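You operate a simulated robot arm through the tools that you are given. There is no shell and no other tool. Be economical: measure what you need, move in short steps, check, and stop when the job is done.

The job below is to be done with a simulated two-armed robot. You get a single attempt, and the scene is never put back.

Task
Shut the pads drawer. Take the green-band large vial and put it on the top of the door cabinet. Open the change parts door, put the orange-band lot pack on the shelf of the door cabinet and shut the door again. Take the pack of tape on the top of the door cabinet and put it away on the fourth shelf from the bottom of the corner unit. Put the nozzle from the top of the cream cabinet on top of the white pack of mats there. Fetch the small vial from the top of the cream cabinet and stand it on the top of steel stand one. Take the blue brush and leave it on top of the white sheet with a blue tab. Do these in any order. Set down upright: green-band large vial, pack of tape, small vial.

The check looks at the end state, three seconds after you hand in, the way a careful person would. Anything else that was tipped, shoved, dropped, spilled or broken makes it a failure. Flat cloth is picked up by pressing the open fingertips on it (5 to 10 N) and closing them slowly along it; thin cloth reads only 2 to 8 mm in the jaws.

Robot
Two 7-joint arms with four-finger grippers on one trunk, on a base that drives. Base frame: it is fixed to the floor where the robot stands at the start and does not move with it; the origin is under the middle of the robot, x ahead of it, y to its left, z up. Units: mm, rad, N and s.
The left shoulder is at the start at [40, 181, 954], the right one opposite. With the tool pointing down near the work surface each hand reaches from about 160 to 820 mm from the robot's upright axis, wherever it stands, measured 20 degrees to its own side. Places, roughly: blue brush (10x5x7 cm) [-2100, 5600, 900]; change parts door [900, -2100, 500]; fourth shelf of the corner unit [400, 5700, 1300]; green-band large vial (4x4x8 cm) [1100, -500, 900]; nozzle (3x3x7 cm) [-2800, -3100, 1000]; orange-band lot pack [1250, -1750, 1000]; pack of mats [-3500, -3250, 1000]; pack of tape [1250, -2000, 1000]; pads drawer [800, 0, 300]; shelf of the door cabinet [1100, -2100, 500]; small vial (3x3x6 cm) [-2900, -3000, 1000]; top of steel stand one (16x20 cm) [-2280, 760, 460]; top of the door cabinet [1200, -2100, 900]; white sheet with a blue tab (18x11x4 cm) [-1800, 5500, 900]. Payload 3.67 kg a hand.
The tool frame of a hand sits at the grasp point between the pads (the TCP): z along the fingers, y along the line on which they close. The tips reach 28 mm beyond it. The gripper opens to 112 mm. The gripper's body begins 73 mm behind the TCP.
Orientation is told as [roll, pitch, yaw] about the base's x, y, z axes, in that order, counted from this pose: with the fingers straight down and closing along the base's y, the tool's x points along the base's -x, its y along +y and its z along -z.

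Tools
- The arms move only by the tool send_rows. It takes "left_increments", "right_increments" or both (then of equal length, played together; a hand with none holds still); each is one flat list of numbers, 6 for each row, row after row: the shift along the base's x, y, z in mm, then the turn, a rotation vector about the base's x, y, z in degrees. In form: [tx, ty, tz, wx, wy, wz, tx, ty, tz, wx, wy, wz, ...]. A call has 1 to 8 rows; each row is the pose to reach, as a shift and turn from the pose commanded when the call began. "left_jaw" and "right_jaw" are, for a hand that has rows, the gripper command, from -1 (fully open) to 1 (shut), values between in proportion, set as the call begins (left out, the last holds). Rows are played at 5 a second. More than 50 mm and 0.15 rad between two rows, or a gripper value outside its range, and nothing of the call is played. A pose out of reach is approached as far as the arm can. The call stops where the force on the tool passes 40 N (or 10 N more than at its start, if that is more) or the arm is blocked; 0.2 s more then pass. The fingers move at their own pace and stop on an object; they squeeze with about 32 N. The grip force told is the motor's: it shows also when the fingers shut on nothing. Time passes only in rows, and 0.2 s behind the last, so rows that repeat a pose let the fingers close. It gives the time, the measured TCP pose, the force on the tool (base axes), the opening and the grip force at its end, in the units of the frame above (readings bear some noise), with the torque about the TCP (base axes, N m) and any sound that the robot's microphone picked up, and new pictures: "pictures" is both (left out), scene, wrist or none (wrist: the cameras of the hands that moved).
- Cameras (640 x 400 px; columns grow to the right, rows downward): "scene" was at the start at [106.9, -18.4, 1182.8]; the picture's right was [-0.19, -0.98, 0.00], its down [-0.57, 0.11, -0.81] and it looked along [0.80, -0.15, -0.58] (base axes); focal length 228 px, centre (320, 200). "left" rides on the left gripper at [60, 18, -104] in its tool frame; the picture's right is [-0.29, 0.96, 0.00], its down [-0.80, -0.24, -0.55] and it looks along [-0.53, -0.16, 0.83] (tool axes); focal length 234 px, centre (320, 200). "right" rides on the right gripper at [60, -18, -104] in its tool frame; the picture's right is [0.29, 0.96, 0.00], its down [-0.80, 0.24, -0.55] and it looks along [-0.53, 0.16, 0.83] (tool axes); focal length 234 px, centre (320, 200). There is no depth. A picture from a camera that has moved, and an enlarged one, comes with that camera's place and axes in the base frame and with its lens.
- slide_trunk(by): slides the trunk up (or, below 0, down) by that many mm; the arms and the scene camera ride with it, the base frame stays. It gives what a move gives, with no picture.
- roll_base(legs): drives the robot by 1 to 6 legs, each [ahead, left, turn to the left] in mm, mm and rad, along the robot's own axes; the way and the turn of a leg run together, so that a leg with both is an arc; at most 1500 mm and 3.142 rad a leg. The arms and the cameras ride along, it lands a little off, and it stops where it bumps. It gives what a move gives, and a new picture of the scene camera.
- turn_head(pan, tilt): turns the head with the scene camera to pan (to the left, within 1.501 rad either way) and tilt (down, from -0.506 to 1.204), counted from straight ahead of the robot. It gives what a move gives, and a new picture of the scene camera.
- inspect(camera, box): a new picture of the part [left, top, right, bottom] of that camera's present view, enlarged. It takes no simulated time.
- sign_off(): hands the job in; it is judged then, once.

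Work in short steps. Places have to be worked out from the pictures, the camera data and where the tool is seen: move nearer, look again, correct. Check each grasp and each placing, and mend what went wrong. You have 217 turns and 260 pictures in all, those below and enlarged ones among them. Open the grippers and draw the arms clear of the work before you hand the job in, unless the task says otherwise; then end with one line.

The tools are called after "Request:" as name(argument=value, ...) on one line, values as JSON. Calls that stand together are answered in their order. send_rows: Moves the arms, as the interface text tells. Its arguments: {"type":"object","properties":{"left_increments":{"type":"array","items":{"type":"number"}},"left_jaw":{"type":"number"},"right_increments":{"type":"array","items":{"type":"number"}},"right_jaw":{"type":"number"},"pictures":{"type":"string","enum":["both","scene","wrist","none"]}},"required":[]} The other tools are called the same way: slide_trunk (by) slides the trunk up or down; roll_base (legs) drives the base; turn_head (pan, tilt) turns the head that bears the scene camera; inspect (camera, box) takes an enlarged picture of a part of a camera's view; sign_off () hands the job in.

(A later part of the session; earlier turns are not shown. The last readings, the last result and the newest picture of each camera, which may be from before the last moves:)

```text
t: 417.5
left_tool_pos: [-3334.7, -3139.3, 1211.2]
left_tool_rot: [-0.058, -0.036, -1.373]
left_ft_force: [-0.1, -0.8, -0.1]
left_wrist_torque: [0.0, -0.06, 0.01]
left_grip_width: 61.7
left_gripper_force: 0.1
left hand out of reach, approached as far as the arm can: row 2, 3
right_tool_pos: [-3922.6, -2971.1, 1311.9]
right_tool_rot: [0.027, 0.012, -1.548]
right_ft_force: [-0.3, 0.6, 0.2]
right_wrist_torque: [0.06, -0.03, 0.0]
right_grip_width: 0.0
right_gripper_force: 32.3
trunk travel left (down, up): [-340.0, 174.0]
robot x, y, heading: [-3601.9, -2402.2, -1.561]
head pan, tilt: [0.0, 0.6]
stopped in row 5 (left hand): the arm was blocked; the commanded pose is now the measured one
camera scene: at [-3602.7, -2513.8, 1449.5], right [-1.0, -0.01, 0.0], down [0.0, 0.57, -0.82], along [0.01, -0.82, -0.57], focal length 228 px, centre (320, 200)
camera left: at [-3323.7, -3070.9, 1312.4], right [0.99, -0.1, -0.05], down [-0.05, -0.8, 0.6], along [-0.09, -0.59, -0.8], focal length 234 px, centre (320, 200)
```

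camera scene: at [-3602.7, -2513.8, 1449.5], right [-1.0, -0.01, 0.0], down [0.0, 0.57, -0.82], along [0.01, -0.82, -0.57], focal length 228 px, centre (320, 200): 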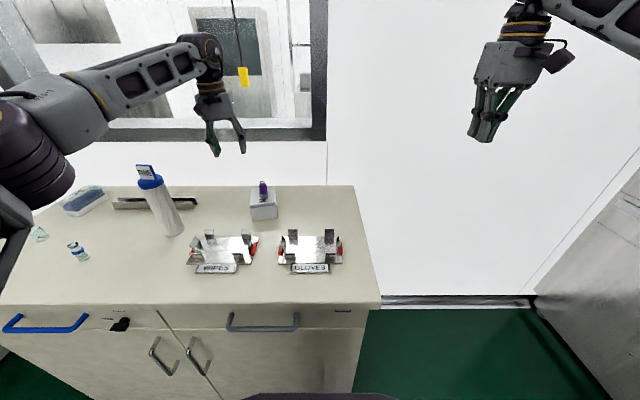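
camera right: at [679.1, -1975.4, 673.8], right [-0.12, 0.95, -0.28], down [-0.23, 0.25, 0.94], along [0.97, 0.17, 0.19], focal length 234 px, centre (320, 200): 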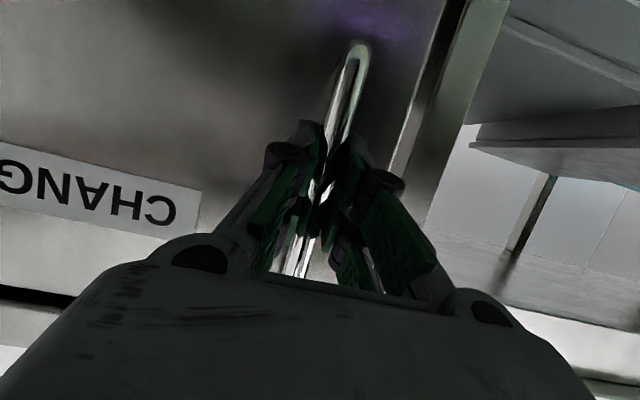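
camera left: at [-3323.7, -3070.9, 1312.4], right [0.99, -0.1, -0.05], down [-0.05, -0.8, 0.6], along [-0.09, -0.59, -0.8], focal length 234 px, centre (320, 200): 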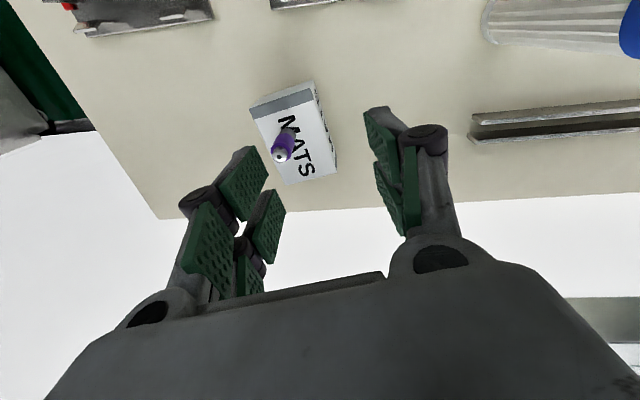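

The nozzle stands on the MATS pack. Next the small vial: back off, move over, level the left hand.

Request:
roll_base(legs=[[-230, 0, 0], [0, 480, 0], [90, 0, 0]])

Request:
slide_trunk(by=-110)

Request:
send_rows(left_increments=[0, 30, 0, 1.3, -1.4, -5.5, 0, 50, 0, 2.7, -2.85, -10.9], pictures="wrist")

```text
t: 422.6
left_tool_pos: [-2852.9, -2995.1, 1211.9]
left_tool_rot: [-0.058, -0.037, -1.377]
left_ft_force: [1.5, 0.3, 0.3]
left_wrist_torque: [0.0, 0.03, 0.0]
left_grip_width: 61.9
left_gripper_force: 0.1
right_tool_pos: [-3439.8, -2826.0, 1313.4]
right_tool_rot: [0.027, 0.01, -1.549]
right_ft_force: [0.4, -0.1, -0.3]
right_wrist_torque: [0.01, -0.02, 0.04]
right_grip_width: 0.0
right_gripper_force: 31.8
trunk travel left (down, up): [-340.0, 174.0]
robot x, y, heading: [-3118.0, -2259.5, -1.566]
head pan, tilt: [0.0, 0.6]
camera scene: at [-3117.3, -2369.4, 1449.7], right [-1.0, -0.01, 0.0], down [0.0, 0.56, -0.83], along [0.01, -0.83, -0.56], focal length 228 px, centre (320, 200)
```

scene: 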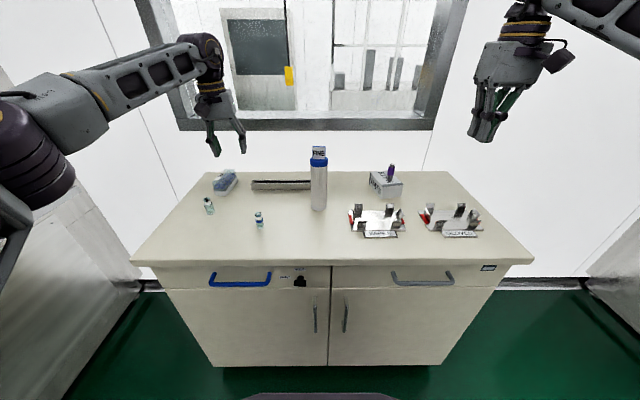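

```text
t: 424.0
left_tool_pos: [-2853.8, -2994.3, 1103.8]
left_tool_rot: [-0.058, -0.036, -1.376]
left_ft_force: [-0.4, 0.1, 0.0]
left_wrist_torque: [-0.05, -0.01, -0.07]
left_grip_width: 61.8
left_gripper_force: 0.0
right_tool_pos: [-3439.7, -2825.5, 1204.6]
right_tool_rot: [0.025, 0.01, -1.551]
right_ft_force: [0.2, 0.0, -0.1]
right_wrist_torque: [-0.04, 0.02, 0.0]
right_grip_width: 0.0
right_gripper_force: 31.5
trunk travel left (down, up): [-230.0, 284.0]
robot x, y, heading: [-3116.8, -2259.7, -1.563]
head pan, tilt: [0.0, 0.6]
```

```text
t: 424.6
left_tool_pos: [-2851.6, -2943.4, 1102.8]
left_tool_rot: [-0.005, 0.006, -1.569]
left_ft_force: [0.0, 0.1, 0.2]
left_wrist_torque: [-0.02, -0.04, 0.05]
left_grip_width: 61.3
left_gripper_force: 0.1
right_tool_pos: [-3439.5, -2826.2, 1204.0]
right_tool_rot: [0.027, 0.011, -1.55]
right_ft_force: [1.1, -0.3, 0.3]
right_wrist_torque: [0.0, -0.01, -0.01]
right_grip_width: 0.0
right_gripper_force: 31.5
trunk travel left (down, up): [-230.0, 284.0]
robot x, y, heading: [-3119.6, -2258.5, -1.567]
head pan, tilt: [0.0, 0.6]
camera left: at [-2832.8, -2884.6, 1207.5], right [0.96, -0.29, -0.01], down [-0.24, -0.8, 0.55], along [-0.16, -0.53, -0.83], focal length 234 px, centre (320, 200)
```

left: 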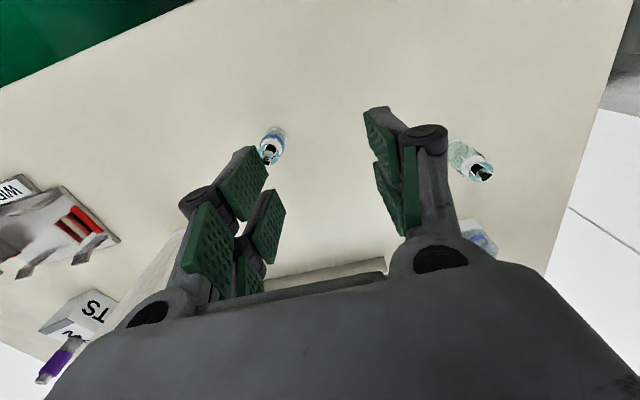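

Two vials are here; I compare them enlarged to be sure which is the small one.

Request:
inspect(camera="scene", box=[190, 160, 290, 240])

```text
5.00 times, centred on (240, 200) of scene
camera zoom: at [-3117.9, -2369.7, 1340.8], right [-1.0, -0.01, 0.0], down [0.0, 0.57, -0.82], along [0.01, -0.82, -0.57], focal length 1139 px, centre (720, 200)
```

zoom: 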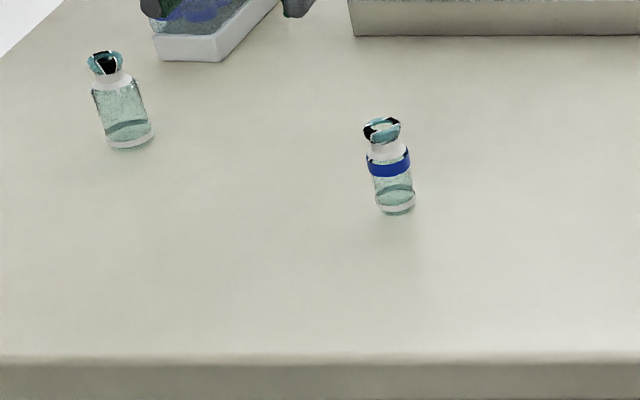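

B (blue band, narrower) is the small vial, at about (-2908, -2951). I hover over it.

Request:
send_rows(left_increments=[-20, -3, -25, 0, 0, 0, -40, -6, -50, 0, 0, 0, -56, -8, -80, 0, 0, 0], pictures="wrist")

```text
t: 425.4
left_tool_pos: [-2908.7, -2954.7, 1023.0]
left_tool_rot: [-0.005, 0.004, -1.567]
left_ft_force: [0.0, 0.8, -0.3]
left_wrist_torque: [0.02, -0.01, 0.02]
left_grip_width: 61.7
left_gripper_force: 0.1
right_tool_pos: [-3438.3, -2827.6, 1203.2]
right_tool_rot: [0.025, 0.012, -1.55]
right_ft_force: [0.1, 0.6, 0.7]
right_wrist_torque: [0.03, 0.01, -0.02]
right_grip_width: 0.0
right_gripper_force: 32.1
trunk travel left (down, up): [-230.0, 284.0]
robot x, y, heading: [-3119.3, -2262.4, -1.565]
head pan, tilt: [0.0, 0.6]
camera left: at [-2889.4, -2895.1, 1128.3], right [0.96, -0.28, -0.01], down [-0.23, -0.8, 0.55], along [-0.16, -0.53, -0.83], focal length 234 px, centre (320, 200)
```

left: 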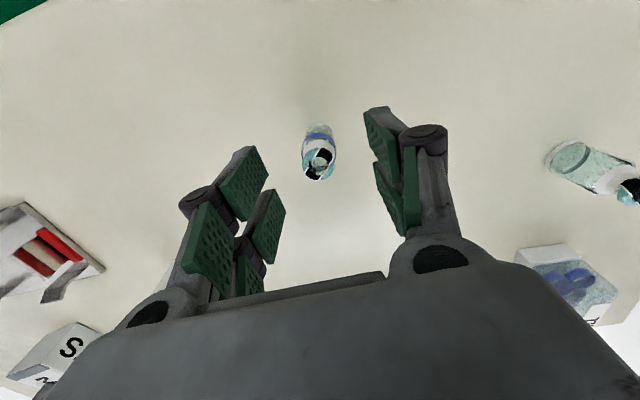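

Centred. I descend to z≈968, close and lift.

Request:
send_rows(left_increments=[0, -1, -30, 0, 0, 0, 0, -1, -55, 0, 0, 0], pictures="none")

Request:
send_rows(left_increments=[0, 0, 0, 0, 0, 0, 0, 0, 0, 0, 0, 0, 0, 0, 0, 0, 0, 0], left_jaw=1, pictures="none")

Request:
send_rows(left_increments=[0, 0, 40, 0, 0, 0, 0, 0, 85, 0, 0, 0, 0, 20, 125, 0, 0, 0], pictures="wrist")

```text
t: 426.0
left_tool_pos: [-2908.4, -2955.1, 968.8]
left_tool_rot: [-0.005, 0.005, -1.569]
left_ft_force: [-0.5, 0.8, 0.3]
left_wrist_torque: [0.0, -0.04, -0.03]
left_grip_width: 61.7
left_gripper_force: 0.1
right_tool_pos: [-3439.1, -2826.9, 1204.7]
right_tool_rot: [0.026, 0.012, -1.55]
right_ft_force: [0.2, 0.0, -0.2]
right_wrist_torque: [-0.04, -0.02, 0.02]
right_grip_width: 0.0
right_gripper_force: 32.0
trunk travel left (down, up): [-230.0, 284.0]
robot x, y, heading: [-3122.2, -2256.7, -1.563]
head pan, tilt: [0.0, 0.6]
```

```text
t: 426.8
left_tool_pos: [-2907.3, -2953.4, 969.1]
left_tool_rot: [-0.006, 0.006, -1.567]
left_ft_force: [-0.3, 0.4, -0.4]
left_wrist_torque: [-0.01, 0.01, 0.01]
left_grip_width: 20.0
left_gripper_force: 32.1
right_tool_pos: [-3438.9, -2825.9, 1203.9]
right_tool_rot: [0.027, 0.011, -1.55]
right_ft_force: [-0.6, -0.3, -0.3]
right_wrist_torque: [0.01, 0.0, 0.01]
right_grip_width: 0.0
right_gripper_force: 31.6
trunk travel left (down, up): [-230.0, 284.0]
robot x, y, heading: [-3119.4, -2258.4, -1.56]
head pan, tilt: [0.0, 0.6]
```

```text
t: 427.6
left_tool_pos: [-2909.3, -2932.4, 1096.6]
left_tool_rot: [-0.007, 0.005, -1.568]
left_ft_force: [0.6, 0.6, 0.3]
left_wrist_torque: [-0.02, -0.03, 0.0]
left_grip_width: 19.9
left_gripper_force: 32.1
right_tool_pos: [-3438.9, -2825.3, 1205.8]
right_tool_rot: [0.026, 0.011, -1.549]
right_ft_force: [-0.3, -0.2, 0.2]
right_wrist_torque: [-0.05, -0.02, 0.01]
right_grip_width: 0.0
right_gripper_force: 32.3
trunk travel left (down, up): [-230.0, 284.0]
robot x, y, heading: [-3119.9, -2262.7, -1.567]
head pan, tilt: [0.0, 0.6]
camera left: at [-2890.7, -2872.9, 1201.4], right [0.96, -0.29, -0.01], down [-0.23, -0.8, 0.55], along [-0.16, -0.53, -0.83], focal length 234 px, centre (320, 200)
```

left: 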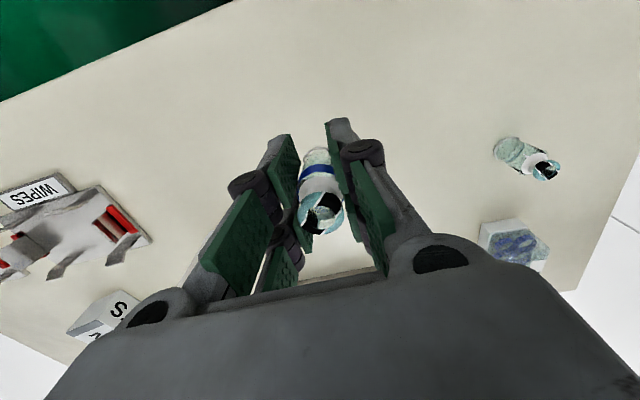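

Small vial held (20 mm). I back away from the cabinet, tuck the hands forward-inward, and retrace the aisle north to steel stand one.

Request:
roll_base(legs=[[-750, 0, -0.005]])

Request:
send_rows(left_increments=[-30, -16, 5, 0, 0, 0, -60, -32, 10, 0, 0, 0, -90, -48, 15, 0, 0, 0, -120, -64, 20, 0, 0, 0, -150, -75, 25, 0, 0, 0], right_increments=[40, -20, 0, 0, 0, 0, 80, -40, 0, 0, 0, 0, 120, -60, 0, 0, 0, 0, 160, -80, 0, 0, 0, 0, 200, -100, 0, 0, 0, 0], pictures="none")

Request:
roll_base(legs=[[0, -1435, 0], [-1500, 0, 0], [-1500, 0, 0]])

```text
t: 431.7
left_tool_pos: [-2914.7, -2196.0, 1095.8]
left_tool_rot: [-0.005, 0.006, -1.565]
left_ft_force: [-1.1, -0.6, -0.1]
left_wrist_torque: [0.0, -0.03, 0.0]
left_grip_width: 19.1
left_gripper_force: 31.6
right_tool_pos: [-3444.4, -2089.2, 1204.5]
right_tool_rot: [0.027, 0.013, -1.551]
right_ft_force: [-0.9, 0.5, 0.8]
right_wrist_torque: [-0.02, 0.0, 0.02]
right_grip_width: 0.1
right_gripper_force: 32.4
trunk travel left (down, up): [-230.0, 284.0]
robot x, y, heading: [-3126.0, -1522.2, -1.56]
head pan, tilt: [0.0, 0.6]
camera scene: at [-3123.4, -1632.2, 1340.8], right [-1.0, -0.01, 0.0], down [0.0, 0.57, -0.82], along [0.01, -0.82, -0.57], focal length 228 px, centre (320, 200)
```

scene: 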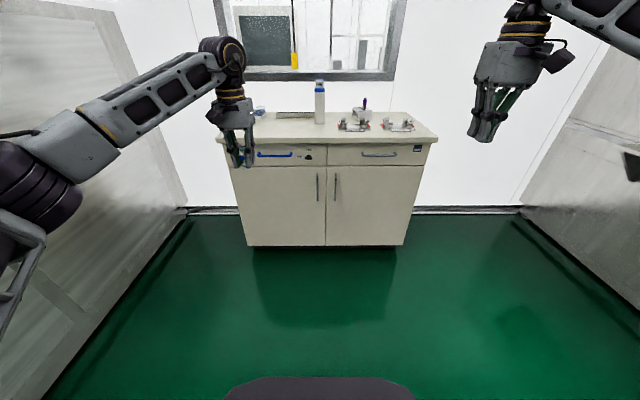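

```text
t: 432.9
left_tool_pos: [-3052.2, -2250.7, 1115.9]
left_tool_rot: [-0.008, 0.005, -1.563]
left_ft_force: [1.0, 0.1, 0.3]
left_wrist_torque: [0.0, 0.08, 0.0]
left_grip_width: 19.6
left_gripper_force: 32.2
left hand out of reach, approached as far as the arm can: row 4, 5
right_tool_pos: [-3243.1, -2189.7, 1204.6]
right_tool_rot: [0.025, 0.011, -1.55]
right_ft_force: [-0.1, 0.4, 0.3]
right_wrist_torque: [0.05, 0.01, 0.0]
right_grip_width: 0.0
right_gripper_force: 32.2
trunk travel left (down, up): [-230.0, 284.0]
robot x, y, heading: [-3121.9, -1524.6, -1.557]
head pan, tilt: [0.0, 0.6]
```

```text
t: 455.0
left_tool_pos: [-4528.6, 736.1, 1116.9]
left_tool_rot: [-0.005, 0.006, -1.622]
left_ft_force: [-0.2, -0.5, 0.2]
left_wrist_torque: [-0.02, -0.01, -0.02]
left_grip_width: 19.4
left_gripper_force: 31.8
right_tool_pos: [-4713.9, 807.7, 1203.2]
right_tool_rot: [0.026, 0.013, -1.604]
right_ft_force: [0.5, 0.3, -0.1]
right_wrist_torque: [0.02, 0.0, 0.02]
right_grip_width: 0.0
right_gripper_force: 31.8
trunk travel left (down, up): [-230.0, 284.0]
robot x, y, heading: [-4553.7, 1469.5, -1.619]
head pan, tilt: [0.0, 0.6]
camera scene: at [-4562.0, 1356.4, 1340.8], right [-1.0, 0.05, 0.0], down [0.03, 0.56, -0.82], along [-0.04, -0.82, -0.57], focal length 228 px, centre (320, 200)
```

scene: 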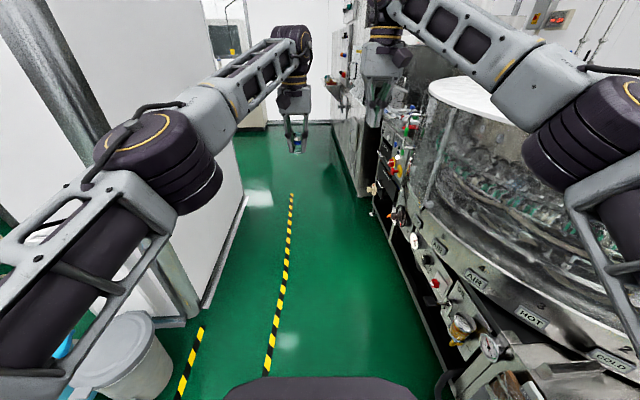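

I back a little further north, then turn to face east toward the stand.

Request:
roll_base(legs=[[-430, 0, 0.04], [0, 0, 1.45]])

Request:
turn_head(pan=-0.25, tilt=0.35)

```text
t: 461.7
left_tool_pos: [-3816.2, 1882.8, 1116.3]
left_tool_rot: [-0.005, 0.005, -0.12]
left_ft_force: [-0.6, 0.5, -1.4]
left_wrist_torque: [0.01, -0.03, 0.02]
left_grip_width: 19.5
left_gripper_force: 32.3
right_tool_pos: [-3901.1, 1701.5, 1203.9]
right_tool_rot: [0.028, 0.013, -0.105]
right_ft_force: [0.4, -0.1, 1.2]
right_wrist_torque: [-0.01, 0.0, 0.0]
right_grip_width: 0.0
right_gripper_force: 32.1
trunk travel left (down, up): [-230.0, 284.0]
robot x, y, heading: [-4547.4, 1902.8, -0.117]
head pan, tilt: [0.0, 0.6]
camera scene: at [-4438.9, 1890.9, 1340.8], right [-0.12, -0.99, 0.0], down [-0.56, 0.07, -0.82], along [0.82, -0.1, -0.57], focal length 228 px, centre (320, 200)
```

scene: 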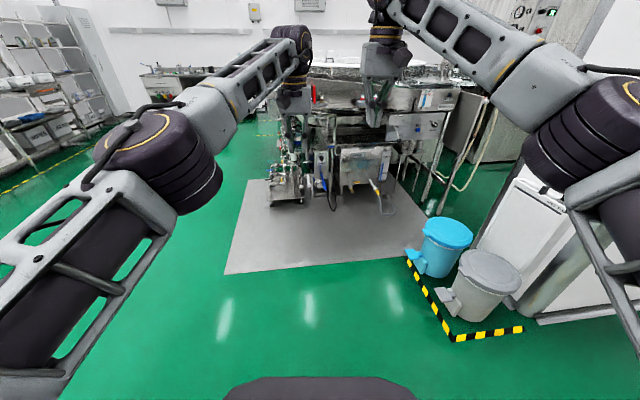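

```text
t: 462.4
left_tool_pos: [-3815.3, 1882.5, 1116.6]
left_tool_rot: [-0.005, 0.005, -0.12]
left_ft_force: [0.7, 0.0, -0.5]
left_wrist_torque: [-0.03, -0.01, -0.01]
left_grip_width: 19.7
left_gripper_force: 31.9
right_tool_pos: [-3900.3, 1701.1, 1203.7]
right_tool_rot: [0.026, 0.012, -0.102]
right_ft_force: [0.7, 0.1, 0.0]
right_wrist_torque: [0.01, -0.02, -0.02]
right_grip_width: 0.0
right_gripper_force: 31.8
trunk travel left (down, up): [-230.0, 284.0]
robot x, y, heading: [-4546.0, 1905.1, -0.123]
head pan, tilt: [-0.25, 0.351]
camera scene: at [-4439.8, 1867.8, 1363.5], right [-0.36, -0.93, 0.0], down [-0.32, 0.12, -0.94], along [0.88, -0.34, -0.34], focal length 228 px, centre (320, 200)
```

scene: 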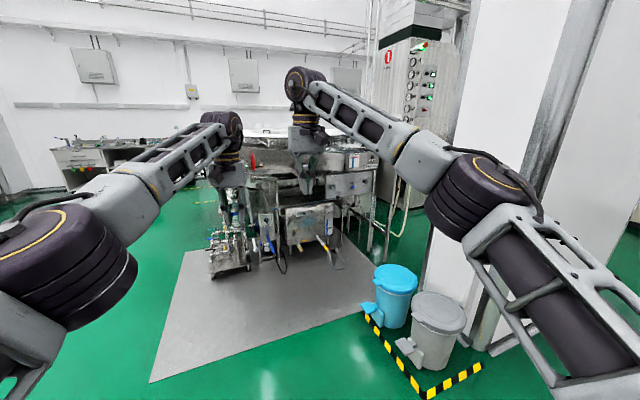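

I enlarge where the stand should appear (around column 342, row 202).

Request:
inspect(camera="scene", box=[220, 140, 420, 270])

```text
3.08 times, centred on (320, 205) of scene
camera zoom: at [-4439.8, 1867.8, 1363.5], right [-0.36, -0.93, 0.0], down [-0.32, 0.12, -0.94], along [0.88, -0.34, -0.34], focal length 701 px, centre (320, 185)
```

zoom: 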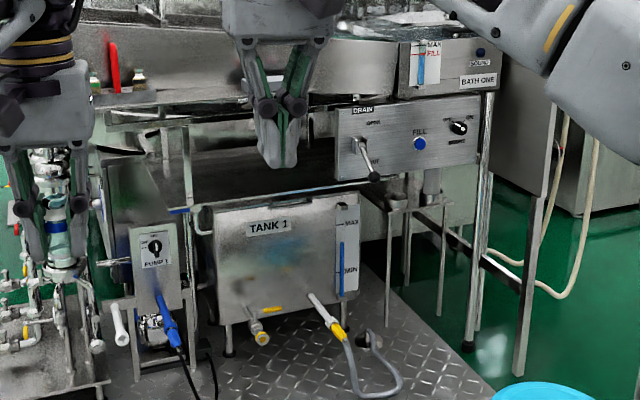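

Steel stand one is the small four-legged table right of TANK 1, tucked by the bath. I approach to view it closer.

Request:
roll_base(legs=[[1000, -150, 0], [330, -20, -0.6]])

Request:
slide_trunk(by=-230)

Request:
inspect(camera="scene", box=[200, 80, 520, 280])

```text
t: 469.0
left_tool_pos: [-2712.6, 1354.6, 1118.0]
left_tool_rot: [0.001, 0.03, -0.409]
left_ft_force: [-8.5, 4.1, 1.0]
left_wrist_torque: [0.2, 0.2, 0.28]
left_grip_width: 19.5
left_gripper_force: 31.9
right_tool_pos: [-2840.9, 1203.0, 1205.0]
right_tool_rot: [0.028, 0.01, -0.391]
right_ft_force: [-0.8, -0.2, 0.0]
right_wrist_torque: [0.04, 0.01, -0.03]
right_grip_width: 0.5
right_gripper_force: 31.7
trunk travel left (down, up): [-230.0, 284.0]
robot x, y, heading: [-3401.3, 1581.4, -0.405]
head pan, tilt: [-0.25, 0.351]
stopped in leg 2: the force on the tool passed its limit at 125 N (the readings are from after the stop); the commanded pose is now the measured one
camera scene: at [-3309.8, 1515.4, 1363.6], right [-0.61, -0.79, 0.0], down [-0.27, 0.21, -0.94], along [0.74, -0.57, -0.34], focal length 228 px, centre (320, 200)
```

scene: 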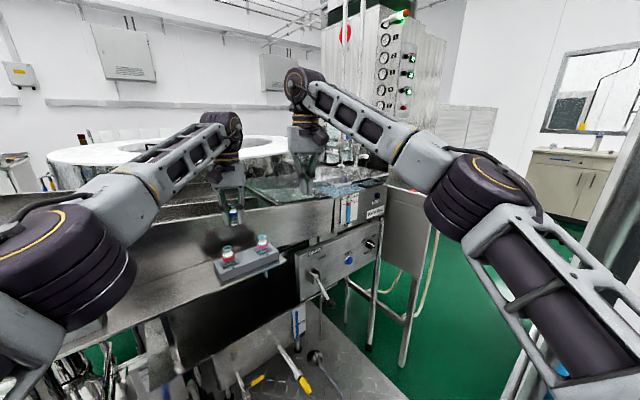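

```text
t: 470.1
left_tool_pos: [-2714.2, 1354.9, 1031.0]
left_tool_rot: [-0.008, 0.021, -0.413]
left_ft_force: [-8.3, -0.1, 17.2]
left_wrist_torque: [-0.13, 0.59, -0.1]
left_grip_width: 19.4
left_gripper_force: 32.3
right_tool_pos: [-2840.9, 1205.0, 1111.8]
right_tool_rot: [0.028, 0.009, -0.392]
right_ft_force: [-1.0, 0.0, 0.0]
right_wrist_torque: [-0.03, 0.02, -0.03]
right_grip_width: 0.1
right_gripper_force: 32.4
trunk travel left (down, up): [-137.0, 377.0]
robot x, y, heading: [-3402.8, 1582.9, -0.406]
head pan, tilt: [-0.25, 0.351]
stopped: the force on the tool passed its limit at 65 N (the readings are from after the stop); the commanded pose is now the measured one
```

```text
2.00 times, centred on (360, 180) of scene
camera zoom: at [-3310.8, 1517.0, 1269.0], right [-0.61, -0.79, 0.0], down [-0.27, 0.21, -0.94], along [0.74, -0.57, -0.34], focal length 456 px, centre (240, 240)
```

zoom: 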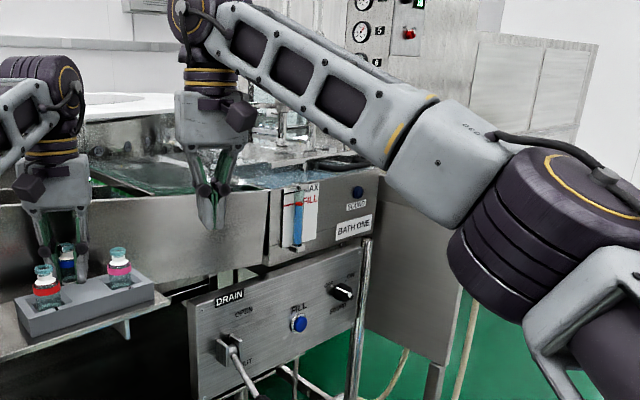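

The left hand met the bath edge and pressed down. I raise the trunk straight up and look at what is beneath.

Request:
slide_trunk(by=120)

Request:
inspect(camera="scene", box=[120, 140, 400, 320])

Request:
inspect(camera="left", box=[0, 0, 640, 400])

```text
t: 471.6
left_tool_pos: [-2710.2, 1354.4, 1147.9]
left_tool_rot: [-0.006, 0.023, -0.411]
left_ft_force: [-1.0, -0.6, -1.0]
left_wrist_torque: [0.02, 0.02, 0.0]
left_grip_width: 19.4
left_gripper_force: 32.1
right_tool_pos: [-2839.2, 1202.2, 1229.8]
right_tool_rot: [0.025, 0.012, -0.392]
right_ft_force: [-0.4, 0.3, 0.5]
right_wrist_torque: [-0.01, -0.02, -0.01]
right_grip_width: 0.3
right_gripper_force: 32.2
trunk travel left (down, up): [-257.0, 257.0]
robot x, y, heading: [-3401.1, 1584.4, -0.411]
head pan, tilt: [-0.25, 0.351]
```

```text
2.22 times, centred on (260, 230) of scene
camera zoom: at [-3307.9, 1515.3, 1389.8], right [-0.61, -0.79, 0.0], down [-0.27, 0.21, -0.94], along [0.74, -0.57, -0.34], focal length 506 px, centre (453, 133)
```

zoom: 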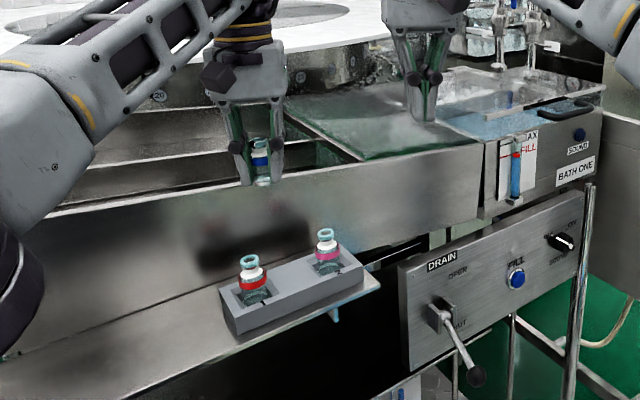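

```text
1.00 times, centred on (320, 200) of left (not enlarged: the box is as wide or as high as the picture)
camera zoom: at [-2755.4, 1394.1, 1254.4], right [0.65, 0.76, -0.01], down [0.65, -0.54, 0.54], along [0.4, -0.35, -0.84], focal length 234 px, centre (320, 200)
```

zoom: 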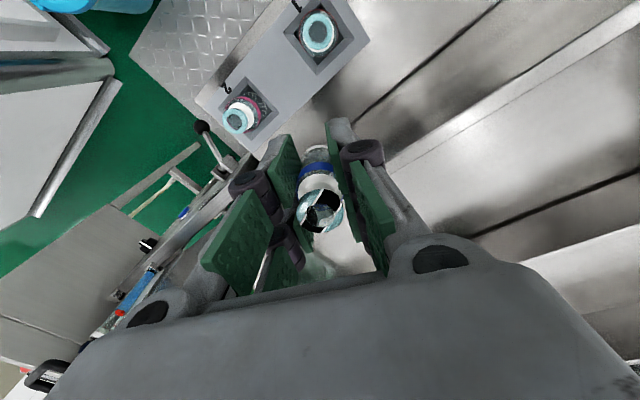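

Nothing displaced: holder vials upright, my vial still held. I back off clear before anything else.

Request:
roll_base(legs=[[-330, 0, 0]])

Request:
slide_trunk(by=-230)

Request:
turn_head(pan=-0.35, tilt=0.25)

```text
t: 473.9
left_tool_pos: [-3022.8, 1483.4, 1148.3]
left_tool_rot: [-0.008, 0.026, -0.417]
left_ft_force: [-0.6, 0.5, -0.4]
left_wrist_torque: [-0.03, -0.03, -0.04]
left_grip_width: 19.2
left_gripper_force: 31.5
right_tool_pos: [-3151.1, 1333.9, 1230.6]
right_tool_rot: [0.027, 0.012, -0.401]
right_ft_force: [0.2, -0.4, 0.5]
right_wrist_torque: [-0.03, -0.02, -0.01]
right_grip_width: 0.0
right_gripper_force: 32.0
trunk travel left (down, up): [-257.0, 257.0]
robot x, y, heading: [-3707.7, 1715.5, -0.416]
head pan, tilt: [-0.25, 0.351]
camera scene: at [-3617.6, 1649.9, 1389.8], right [-0.62, -0.79, 0.0], down [-0.27, 0.21, -0.94], along [0.74, -0.58, -0.34], focal length 228 px, centre (320, 200)
```

scene: 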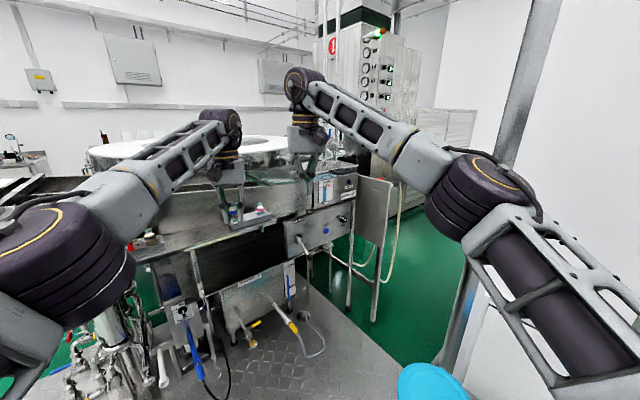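

```text
t: 476.3
left_tool_pos: [-3023.0, 1484.3, 918.7]
left_tool_rot: [-0.006, 0.026, -0.418]
left_ft_force: [-0.4, 0.5, 0.2]
left_wrist_torque: [-0.02, -0.06, 0.01]
left_grip_width: 19.6
left_gripper_force: 31.9
right_tool_pos: [-3151.7, 1333.8, 998.4]
right_tool_rot: [0.027, 0.011, -0.399]
right_ft_force: [-0.1, -0.3, 0.5]
right_wrist_torque: [0.01, -0.03, 0.05]
right_grip_width: 0.0
right_gripper_force: 32.2
trunk travel left (down, up): [-27.0, 487.0]
robot x, y, heading: [-3708.3, 1718.3, -0.412]
head pan, tilt: [-0.25, 0.351]
```

```text
t: 477.0
left_tool_pos: [-3021.3, 1483.9, 918.3]
left_tool_rot: [-0.007, 0.024, -0.416]
left_ft_force: [0.5, 0.9, 0.8]
left_wrist_torque: [-0.03, -0.01, 0.03]
left_grip_width: 19.5
left_gripper_force: 32.2
right_tool_pos: [-3151.2, 1333.1, 998.8]
right_tool_rot: [0.026, 0.013, -0.399]
right_ft_force: [-0.4, 0.8, -0.4]
right_wrist_torque: [0.0, 0.03, -0.02]
right_grip_width: 0.0
right_gripper_force: 32.0
trunk travel left (down, up): [-27.0, 487.0]
robot x, y, heading: [-3709.6, 1715.8, -0.416]
head pan, tilt: [-0.351, 0.25]
camera scene: at [-3623.5, 1642.6, 1168.6], right [-0.69, -0.72, 0.0], down [-0.18, 0.17, -0.97], along [0.7, -0.67, -0.25], focal length 228 px, centre (320, 200)
```

scene: 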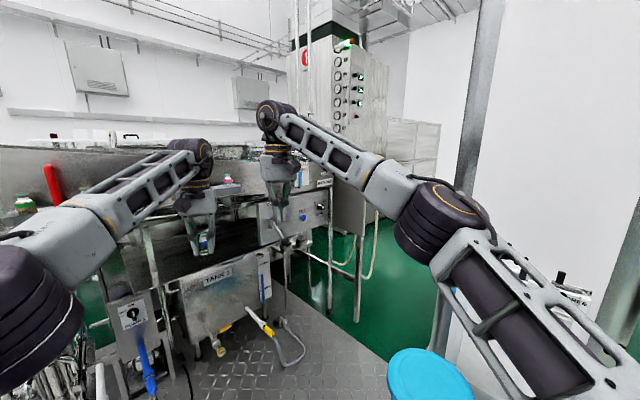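

I enlarge the region where the stand projects (≈281, 239).

Request:
inspect(camera="scene", box=[200, 170, 380, 330])

```text
2.50 times, centred on (290, 250) of scene
camera zoom: at [-3623.5, 1642.6, 1168.6], right [-0.69, -0.72, 0.0], down [-0.18, 0.17, -0.97], along [0.7, -0.67, -0.25], focal length 570 px, centre (395, 75)
```

zoom: 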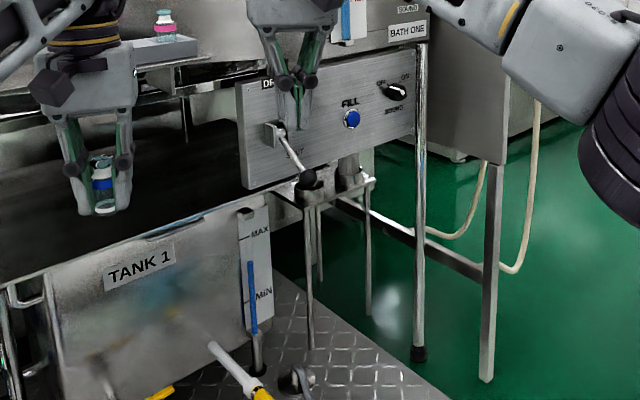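

The stand is under the bath (underside ≈678, stand top 460), so the vial must go in with a near-horizontal hand. I need to regrip; the store rack worktop is the nearest good flat surface. I raise the trunk and drive there.

Request:
slide_trunk(by=200)

Request:
roll_base(legs=[[0, 0, 1.987], [1500, 0, 0], [1130, 0, 0], [0, -1450, 0], [500, -250, 0]])

```text
t: 479.1
left_tool_pos: [-3021.8, 1484.4, 1118.5]
left_tool_rot: [-0.007, 0.025, -0.417]
left_ft_force: [-0.4, -0.5, -0.2]
left_wrist_torque: [-0.03, -0.01, 0.04]
left_grip_width: 19.5
left_gripper_force: 32.1
right_tool_pos: [-3151.1, 1333.5, 1199.5]
right_tool_rot: [0.027, 0.012, -0.402]
right_ft_force: [0.7, 0.7, -1.1]
right_wrist_torque: [0.0, 0.01, 0.02]
right_grip_width: 0.0
right_gripper_force: 31.8
trunk travel left (down, up): [-227.0, 287.0]
robot x, y, heading: [-3709.1, 1717.1, -0.414]
head pan, tilt: [-0.351, 0.25]
```

```text
t: 507.5
left_tool_pos: [-2028.3, 5556.3, 1118.9]
left_tool_rot: [-0.006, 0.025, 1.569]
left_ft_force: [0.5, 0.3, -0.7]
left_wrist_torque: [-0.02, 0.03, -0.05]
left_grip_width: 19.4
left_gripper_force: 31.9
right_tool_pos: [-1839.9, 5499.8, 1199.5]
right_tool_rot: [0.027, 0.012, 1.584]
right_ft_force: [-0.9, 0.3, -0.6]
right_wrist_torque: [-0.01, 0.02, 0.01]
right_grip_width: 0.3
right_gripper_force: 31.8
trunk travel left (down, up): [-227.0, 287.0]
robot x, y, heading: [-1960.6, 4836.9, 1.564]
head pan, tilt: [-0.351, 0.25]
camera scene: at [-1931.7, 4940.3, 1369.6], right [0.94, -0.34, 0.0], down [-0.09, -0.23, -0.97], along [0.33, 0.91, -0.25], focal length 228 px, centre (320, 200)
```

scene: 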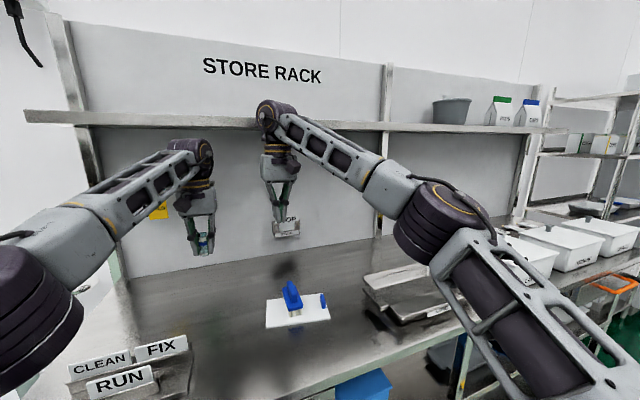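

I'll set the vial near the front edge at about (-1985, 5365). Back up 190 mm and lower it.

Request:
roll_base(legs=[[-190, 0, 0]])

Request:
send_rows(left_increments=[15, 0, -40, 0, 0, 0, 30, 0, -80, 0, 0, 0, 40, 0, -120, 1.4, 0.4, 0, 40, 0, -160, 1.4, 0.4, 0, 40, 0, -200, 1.4, 0.4, 0], pictures="wrist")

```text
t: 509.0
left_tool_pos: [-2027.9, 5367.4, 1119.2]
left_tool_rot: [-0.007, 0.024, 1.568]
left_ft_force: [-0.3, -0.3, -0.3]
left_wrist_torque: [-0.02, -0.02, 0.01]
left_grip_width: 19.4
left_gripper_force: 31.9
right_tool_pos: [-1838.9, 5309.5, 1200.3]
right_tool_rot: [0.026, 0.011, 1.586]
right_ft_force: [-0.6, 0.6, 0.4]
right_wrist_torque: [0.02, 0.0, 0.02]
right_grip_width: 0.0
right_gripper_force: 32.9
trunk travel left (down, up): [-227.0, 287.0]
robot x, y, heading: [-1962.0, 4646.2, 1.572]
head pan, tilt: [-0.351, 0.25]
camera scene: at [-1931.8, 4750.2, 1369.6], right [0.94, -0.34, 0.0], down [-0.08, -0.23, -0.97], along [0.33, 0.91, -0.25], focal length 228 px, centre (320, 200)
```

scene: 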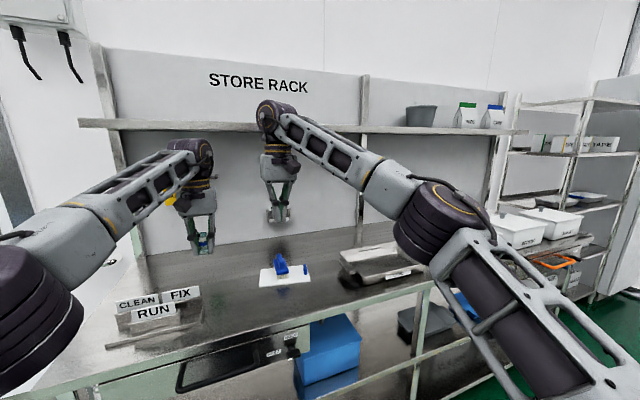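

```text
t: 510.2
left_tool_pos: [-1988.5, 5367.6, 918.0]
left_tool_rot: [0.0, 0.0, 1.57]
left_ft_force: [0.4, -0.7, -0.2]
left_wrist_torque: [0.01, 0.05, -0.01]
left_grip_width: 19.3
left_gripper_force: 32.2
right_tool_pos: [-1840.3, 5310.1, 1200.3]
right_tool_rot: [0.027, 0.011, 1.587]
right_ft_force: [-0.1, 0.6, -0.1]
right_wrist_torque: [0.02, 0.01, 0.01]
right_grip_width: 0.2
right_gripper_force: 31.5
trunk travel left (down, up): [-227.0, 287.0]
robot x, y, heading: [-1964.8, 4644.6, 1.568]
head pan, tilt: [-0.351, 0.25]
camera left: at [-2005.4, 5308.0, 1022.8], right [-0.96, 0.29, 0.0], down [0.24, 0.8, 0.55], along [0.16, 0.53, -0.83], focal length 234 px, centre (320, 200)
```

left: 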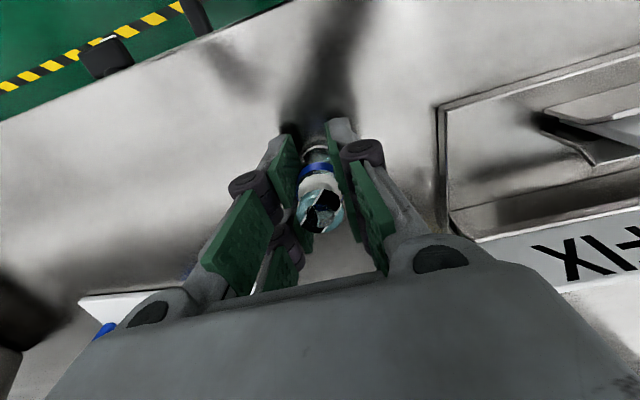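

Front edge ≈ y 5283. I shift the vial slightly (to ≈-1978, 5348), set it down and release.

Request:
send_rows(left_increments=[10, -19, -8, 0, 0, 0, 10, -19, -18, 0, 0, 0, 10, -19, -23, 0, 0, 0], pictures="none")

Request:
send_rows(left_increments=[0, 0, -2, 0, 0, 0, 0, 0, -4, 0, 0, 0, 0, 0, -6, 0, 0, 0], pictures="none")

```text
t: 510.9
left_tool_pos: [-1978.3, 5348.7, 907.3]
left_tool_rot: [-0.001, -0.008, 1.572]
left_ft_force: [-2.3, -5.0, 10.3]
left_wrist_torque: [-0.31, 0.11, 0.04]
left_grip_width: 19.5
left_gripper_force: 32.1
right_tool_pos: [-1840.3, 5309.5, 1201.0]
right_tool_rot: [0.026, 0.01, 1.587]
right_ft_force: [0.3, 0.4, -1.1]
right_wrist_torque: [0.0, 0.02, -0.01]
right_grip_width: 0.0
right_gripper_force: 32.5
trunk travel left (down, up): [-227.0, 287.0]
robot x, y, heading: [-1964.8, 4645.9, 1.571]
head pan, tilt: [-0.351, 0.25]
stopped in row 3 (left hand): the force on the tool passed its limit at 44 N (the readings are from after the stop); the commanded pose is now the measured one
```

```text
t: 511.7
left_tool_pos: [-1979.8, 5350.7, 907.4]
left_tool_rot: [-0.005, -0.012, 1.571]
left_ft_force: [-2.5, -8.1, 15.0]
left_wrist_torque: [-0.54, 0.23, 0.09]
left_grip_width: 19.5
left_gripper_force: 31.8
right_tool_pos: [-1839.4, 5308.7, 1198.7]
right_tool_rot: [0.026, 0.012, 1.587]
right_ft_force: [-0.3, -0.3, -0.1]
right_wrist_torque: [-0.06, -0.03, 0.0]
right_grip_width: 0.0
right_gripper_force: 32.5
trunk travel left (down, up): [-227.0, 287.0]
robot x, y, heading: [-1962.6, 4646.0, 1.572]
head pan, tilt: [-0.351, 0.25]
stopped in row 3 (left hand): the force on the tool passed its limit at 43 N (the readings are from after the stop); the commanded pose is now the measured one
```

On the surface. I ease up, open, and rise to check it stands.

Request:
send_rows(left_increments=[0, 0, 3, 0, 0, 0, 0, 0, 3, 0, 0, 0], pictures="none")

Request:
send_rows(left_increments=[0, 0, 0, 0, 0, 0, 0, 0, 0, 0, 0, 0], left_jaw=0, pictures="none")

Request:
send_rows(left_increments=[0, 0, 30, 0, 0, 0, 0, 0, 70, 0, 0, 0, 0, 0, 110, 0, 0, 0, 0, -30, 145, 0, 0, 0], pictures="wrist")

```text
t: 512.3
left_tool_pos: [-1978.7, 5351.8, 907.7]
left_tool_rot: [-0.007, -0.014, 1.574]
left_ft_force: [0.1, -2.8, 5.1]
left_wrist_torque: [-0.2, 0.06, 0.04]
left_grip_width: 19.2
left_gripper_force: 31.8
right_tool_pos: [-1838.1, 5309.7, 1201.0]
right_tool_rot: [0.028, 0.011, 1.587]
right_ft_force: [-0.8, 0.6, 0.2]
right_wrist_torque: [-0.02, 0.02, 0.03]
right_grip_width: 0.1
right_gripper_force: 31.6
trunk travel left (down, up): [-227.0, 287.0]
robot x, y, heading: [-1965.2, 4650.4, 1.573]
head pan, tilt: [-0.351, 0.25]
```

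```text
t: 512.9
left_tool_pos: [-1980.0, 5351.6, 907.1]
left_tool_rot: [-0.005, -0.012, 1.572]
left_ft_force: [0.0, 0.4, 0.3]
left_wrist_torque: [0.0, 0.02, 0.01]
left_grip_width: 55.8
left_gripper_force: 0.0
right_tool_pos: [-1840.0, 5310.0, 1198.7]
right_tool_rot: [0.025, 0.011, 1.586]
right_ft_force: [1.1, 0.1, 0.0]
right_wrist_torque: [0.01, -0.02, -0.03]
right_grip_width: 0.0
right_gripper_force: 32.4
trunk travel left (down, up): [-227.0, 287.0]
robot x, y, heading: [-1962.4, 4641.2, 1.575]
head pan, tilt: [-0.351, 0.25]
```

```text
t: 513.9
left_tool_pos: [-1979.1, 5319.8, 1056.5]
left_tool_rot: [-0.005, -0.012, 1.574]
left_ft_force: [-0.7, -0.6, 1.1]
left_wrist_torque: [0.04, -0.05, 0.0]
left_grip_width: 56.2
left_gripper_force: 0.1
right_tool_pos: [-1841.7, 5307.5, 1200.8]
right_tool_rot: [0.024, 0.012, 1.587]
right_ft_force: [-0.3, -0.3, 0.1]
right_wrist_torque: [0.02, -0.01, -0.03]
right_grip_width: 0.4
right_gripper_force: 31.8
trunk travel left (down, up): [-227.0, 287.0]
robot x, y, heading: [-1963.3, 4646.1, 1.573]
head pan, tilt: [-0.351, 0.25]
camera left: at [-1997.1, 5257.8, 1159.6], right [-0.96, 0.29, 0.0], down [0.24, 0.79, 0.57], along [0.16, 0.54, -0.82], focal length 234 px, centre (320, 200)
```

left: 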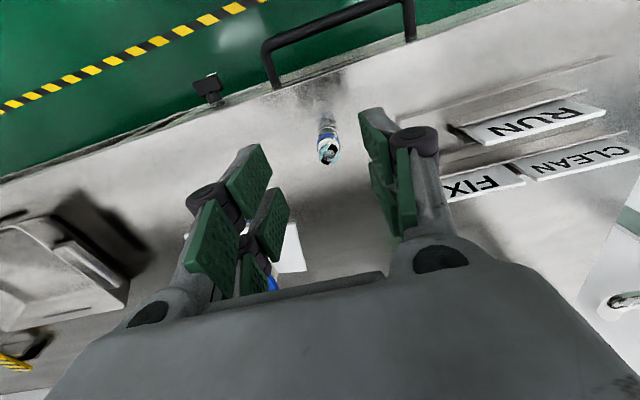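

The vial stands upright. I back off 220 mm, tilt the hand 70° forward and lower it to z≈902 in front of the worktop.

Request:
roll_base(legs=[[-220, 0, 0]])

Request:
send_rows(left_increments=[0, 5, -10, 8.3, 0, 0, 0, 10, -20, 16.6, 0, 0, 0, 15, -30, 24.9, 0, 0, 0, 20, -45, 33.2, 0, 0, 0, 20, -60, 41.5, 0, 0, 0, 20, -75, 49.8, 0, 0, 0, 20, -90, 58.1, 0, 0, 0, 20, -105, 66.4, 0, 0], pictures="none")

Request:
send_rows(left_increments=[0, 0, -20, 4, 0, 0, 0, 0, -48, 4, 0, 0], pictures="both")

```text
t: 515.6
left_tool_pos: [-1980.2, 5099.8, 1055.0]
left_tool_rot: [-0.007, -0.012, 1.574]
left_ft_force: [0.1, 0.0, -0.3]
left_wrist_torque: [0.02, -0.01, 0.01]
left_grip_width: 56.3
left_gripper_force: 0.1
right_tool_pos: [-1842.8, 5091.2, 1200.2]
right_tool_rot: [0.026, 0.009, 1.59]
right_ft_force: [-0.4, -0.1, 0.1]
right_wrist_torque: [0.03, -0.01, -0.05]
right_grip_width: 0.2
right_gripper_force: 32.7
trunk travel left (down, up): [-227.0, 287.0]
robot x, y, heading: [-1963.5, 4423.1, 1.568]
head pan, tilt: [-0.351, 0.25]
camera scene: at [-1931.7, 4530.7, 1369.6], right [0.94, -0.34, 0.0], down [-0.08, -0.23, -0.97], along [0.33, 0.91, -0.25], focal length 228 px, centre (320, 200)
```

scene: 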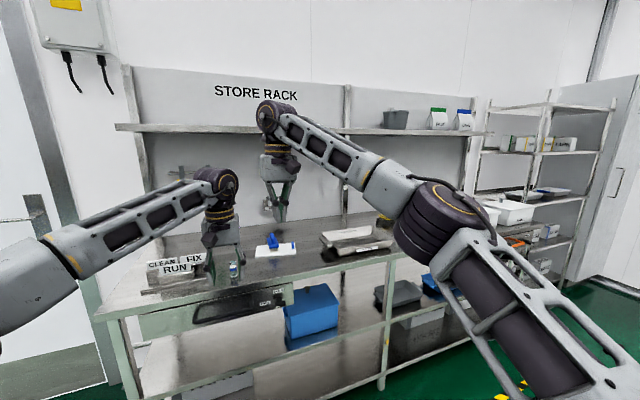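

```text
t: 517.4
left_tool_pos: [-1979.8, 5121.3, 946.5]
left_tool_rot: [-0.02, -1.173, 1.588]
left_ft_force: [0.2, -0.7, 0.3]
left_wrist_torque: [0.0, 0.02, -0.01]
left_grip_width: 56.0
left_gripper_force: 0.0
right_tool_pos: [-1841.6, 5090.2, 1200.0]
right_tool_rot: [0.027, 0.013, 1.59]
right_ft_force: [-0.6, -0.8, 0.0]
right_wrist_torque: [0.01, 0.01, 0.02]
right_grip_width: 0.1
right_gripper_force: 31.9
trunk travel left (down, up): [-227.0, 287.0]
robot x, y, heading: [-1962.1, 4423.1, 1.573]
head pan, tilt: [-0.351, 0.25]
```

```text
t: 518.0
left_tool_pos: [-1977.8, 5119.0, 901.7]
left_tool_rot: [-0.021, -1.244, 1.589]
left_ft_force: [0.4, 0.8, 0.1]
left_wrist_torque: [0.02, 0.03, -0.02]
left_grip_width: 55.8
left_gripper_force: 0.0
right_tool_pos: [-1841.7, 5090.0, 1200.4]
right_tool_rot: [0.027, 0.013, 1.589]
right_ft_force: [-1.0, 0.0, 0.7]
right_wrist_torque: [-0.01, 0.0, 0.0]
right_grip_width: 0.0
right_gripper_force: 32.3
trunk travel left (down, up): [-227.0, 287.0]
robot x, y, heading: [-1962.2, 4422.9, 1.576]
head pan, tilt: [-0.351, 0.25]
camera scene: at [-1931.3, 4531.3, 1369.5], right [0.94, -0.34, 0.0], down [-0.08, -0.23, -0.97], along [0.33, 0.91, -0.25], focal length 228 px, centre (320, 200)
camera left: at [-1995.5, 5002.0, 878.0], right [-0.96, 0.1, 0.27], down [0.23, -0.27, 0.93], along [0.16, 0.96, 0.24], focal length 234 px, centre (320, 200)
```

scene: 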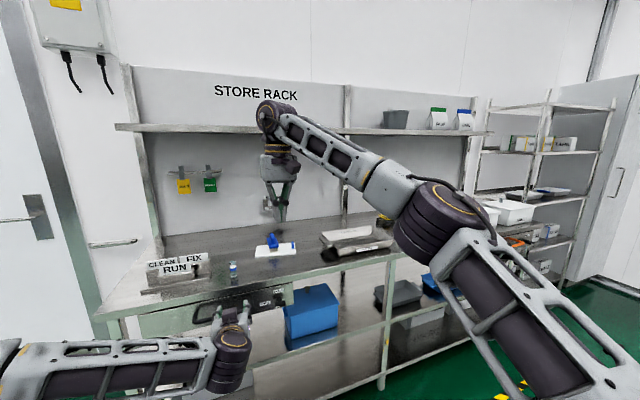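
left: 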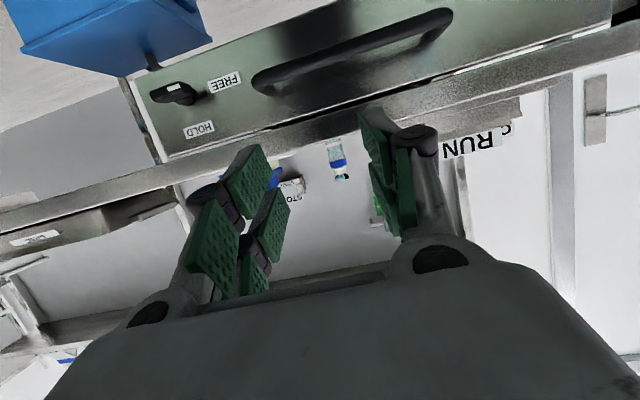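

The vial shows between the finger lines. I raise 9 mm and drive forward 232 mm to enclose it.

Request:
send_rows(left_increments=[-1, 0, 9, 0, 0, 0], left_jaw=-0.1, pictures="none")

Request:
roll_base(legs=[[150, 0, -0.004], [78, 0, 0]])

Request:
inspect(camera="left", box=[160, 60, 480, 280])

```text
t: 518.4
left_tool_pos: [-1980.2, 5120.0, 909.7]
left_tool_rot: [-0.021, -1.24, 1.586]
left_ft_force: [1.0, 0.1, -0.7]
left_wrist_torque: [0.02, -0.02, 0.0]
left_grip_width: 61.5
left_gripper_force: 0.1
right_tool_pos: [-1842.1, 5090.9, 1198.9]
right_tool_rot: [0.025, 0.01, 1.591]
right_ft_force: [0.3, -0.1, 0.5]
right_wrist_torque: [0.01, 0.01, -0.01]
right_grip_width: 0.1
right_gripper_force: 32.4
trunk travel left (down, up): [-227.0, 287.0]
robot x, y, heading: [-1965.1, 4428.2, 1.576]
head pan, tilt: [-0.351, 0.25]
```

```text
t: 520.5
left_tool_pos: [-1981.8, 5342.7, 911.7]
left_tool_rot: [-0.021, -1.242, 1.587]
left_ft_force: [-0.9, -6.1, 12.1]
left_wrist_torque: [-0.03, 0.24, 0.12]
left_grip_width: 64.7
left_gripper_force: 2.3
right_tool_pos: [-1841.9, 5313.2, 1200.7]
right_tool_rot: [0.026, 0.013, 1.59]
right_ft_force: [-0.5, 0.7, 0.0]
right_wrist_torque: [0.04, -0.01, 0.0]
right_grip_width: 0.1
right_gripper_force: 32.1
trunk travel left (down, up): [-227.0, 287.0]
robot x, y, heading: [-1963.6, 4647.1, 1.577]
head pan, tilt: [-0.351, 0.25]
camera scene: at [-1932.7, 4753.6, 1369.7], right [0.94, -0.34, 0.0], down [-0.08, -0.23, -0.97], along [0.33, 0.91, -0.25], focal length 228 px, centre (320, 200)
```

scene: 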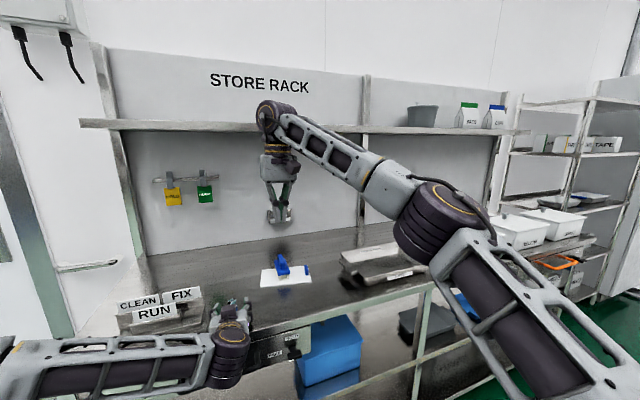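

```text
1.82 times, centred on (320, 170) of left
camera zoom: at [-1997.8, 5225.4, 888.4], right [-0.96, 0.1, 0.27], down [0.23, -0.27, 0.93], along [0.16, 0.96, 0.24], focal length 426 px, centre (320, 254)
```

zoom: 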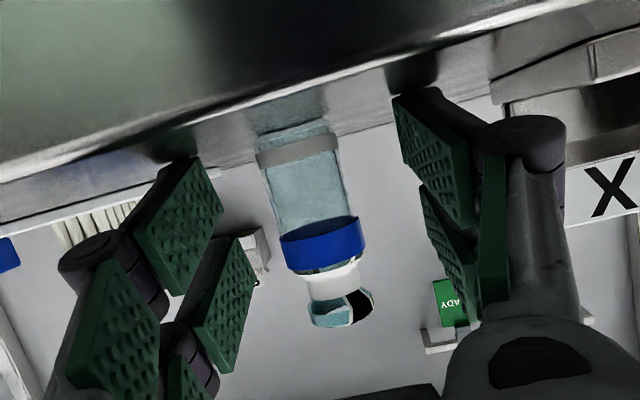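

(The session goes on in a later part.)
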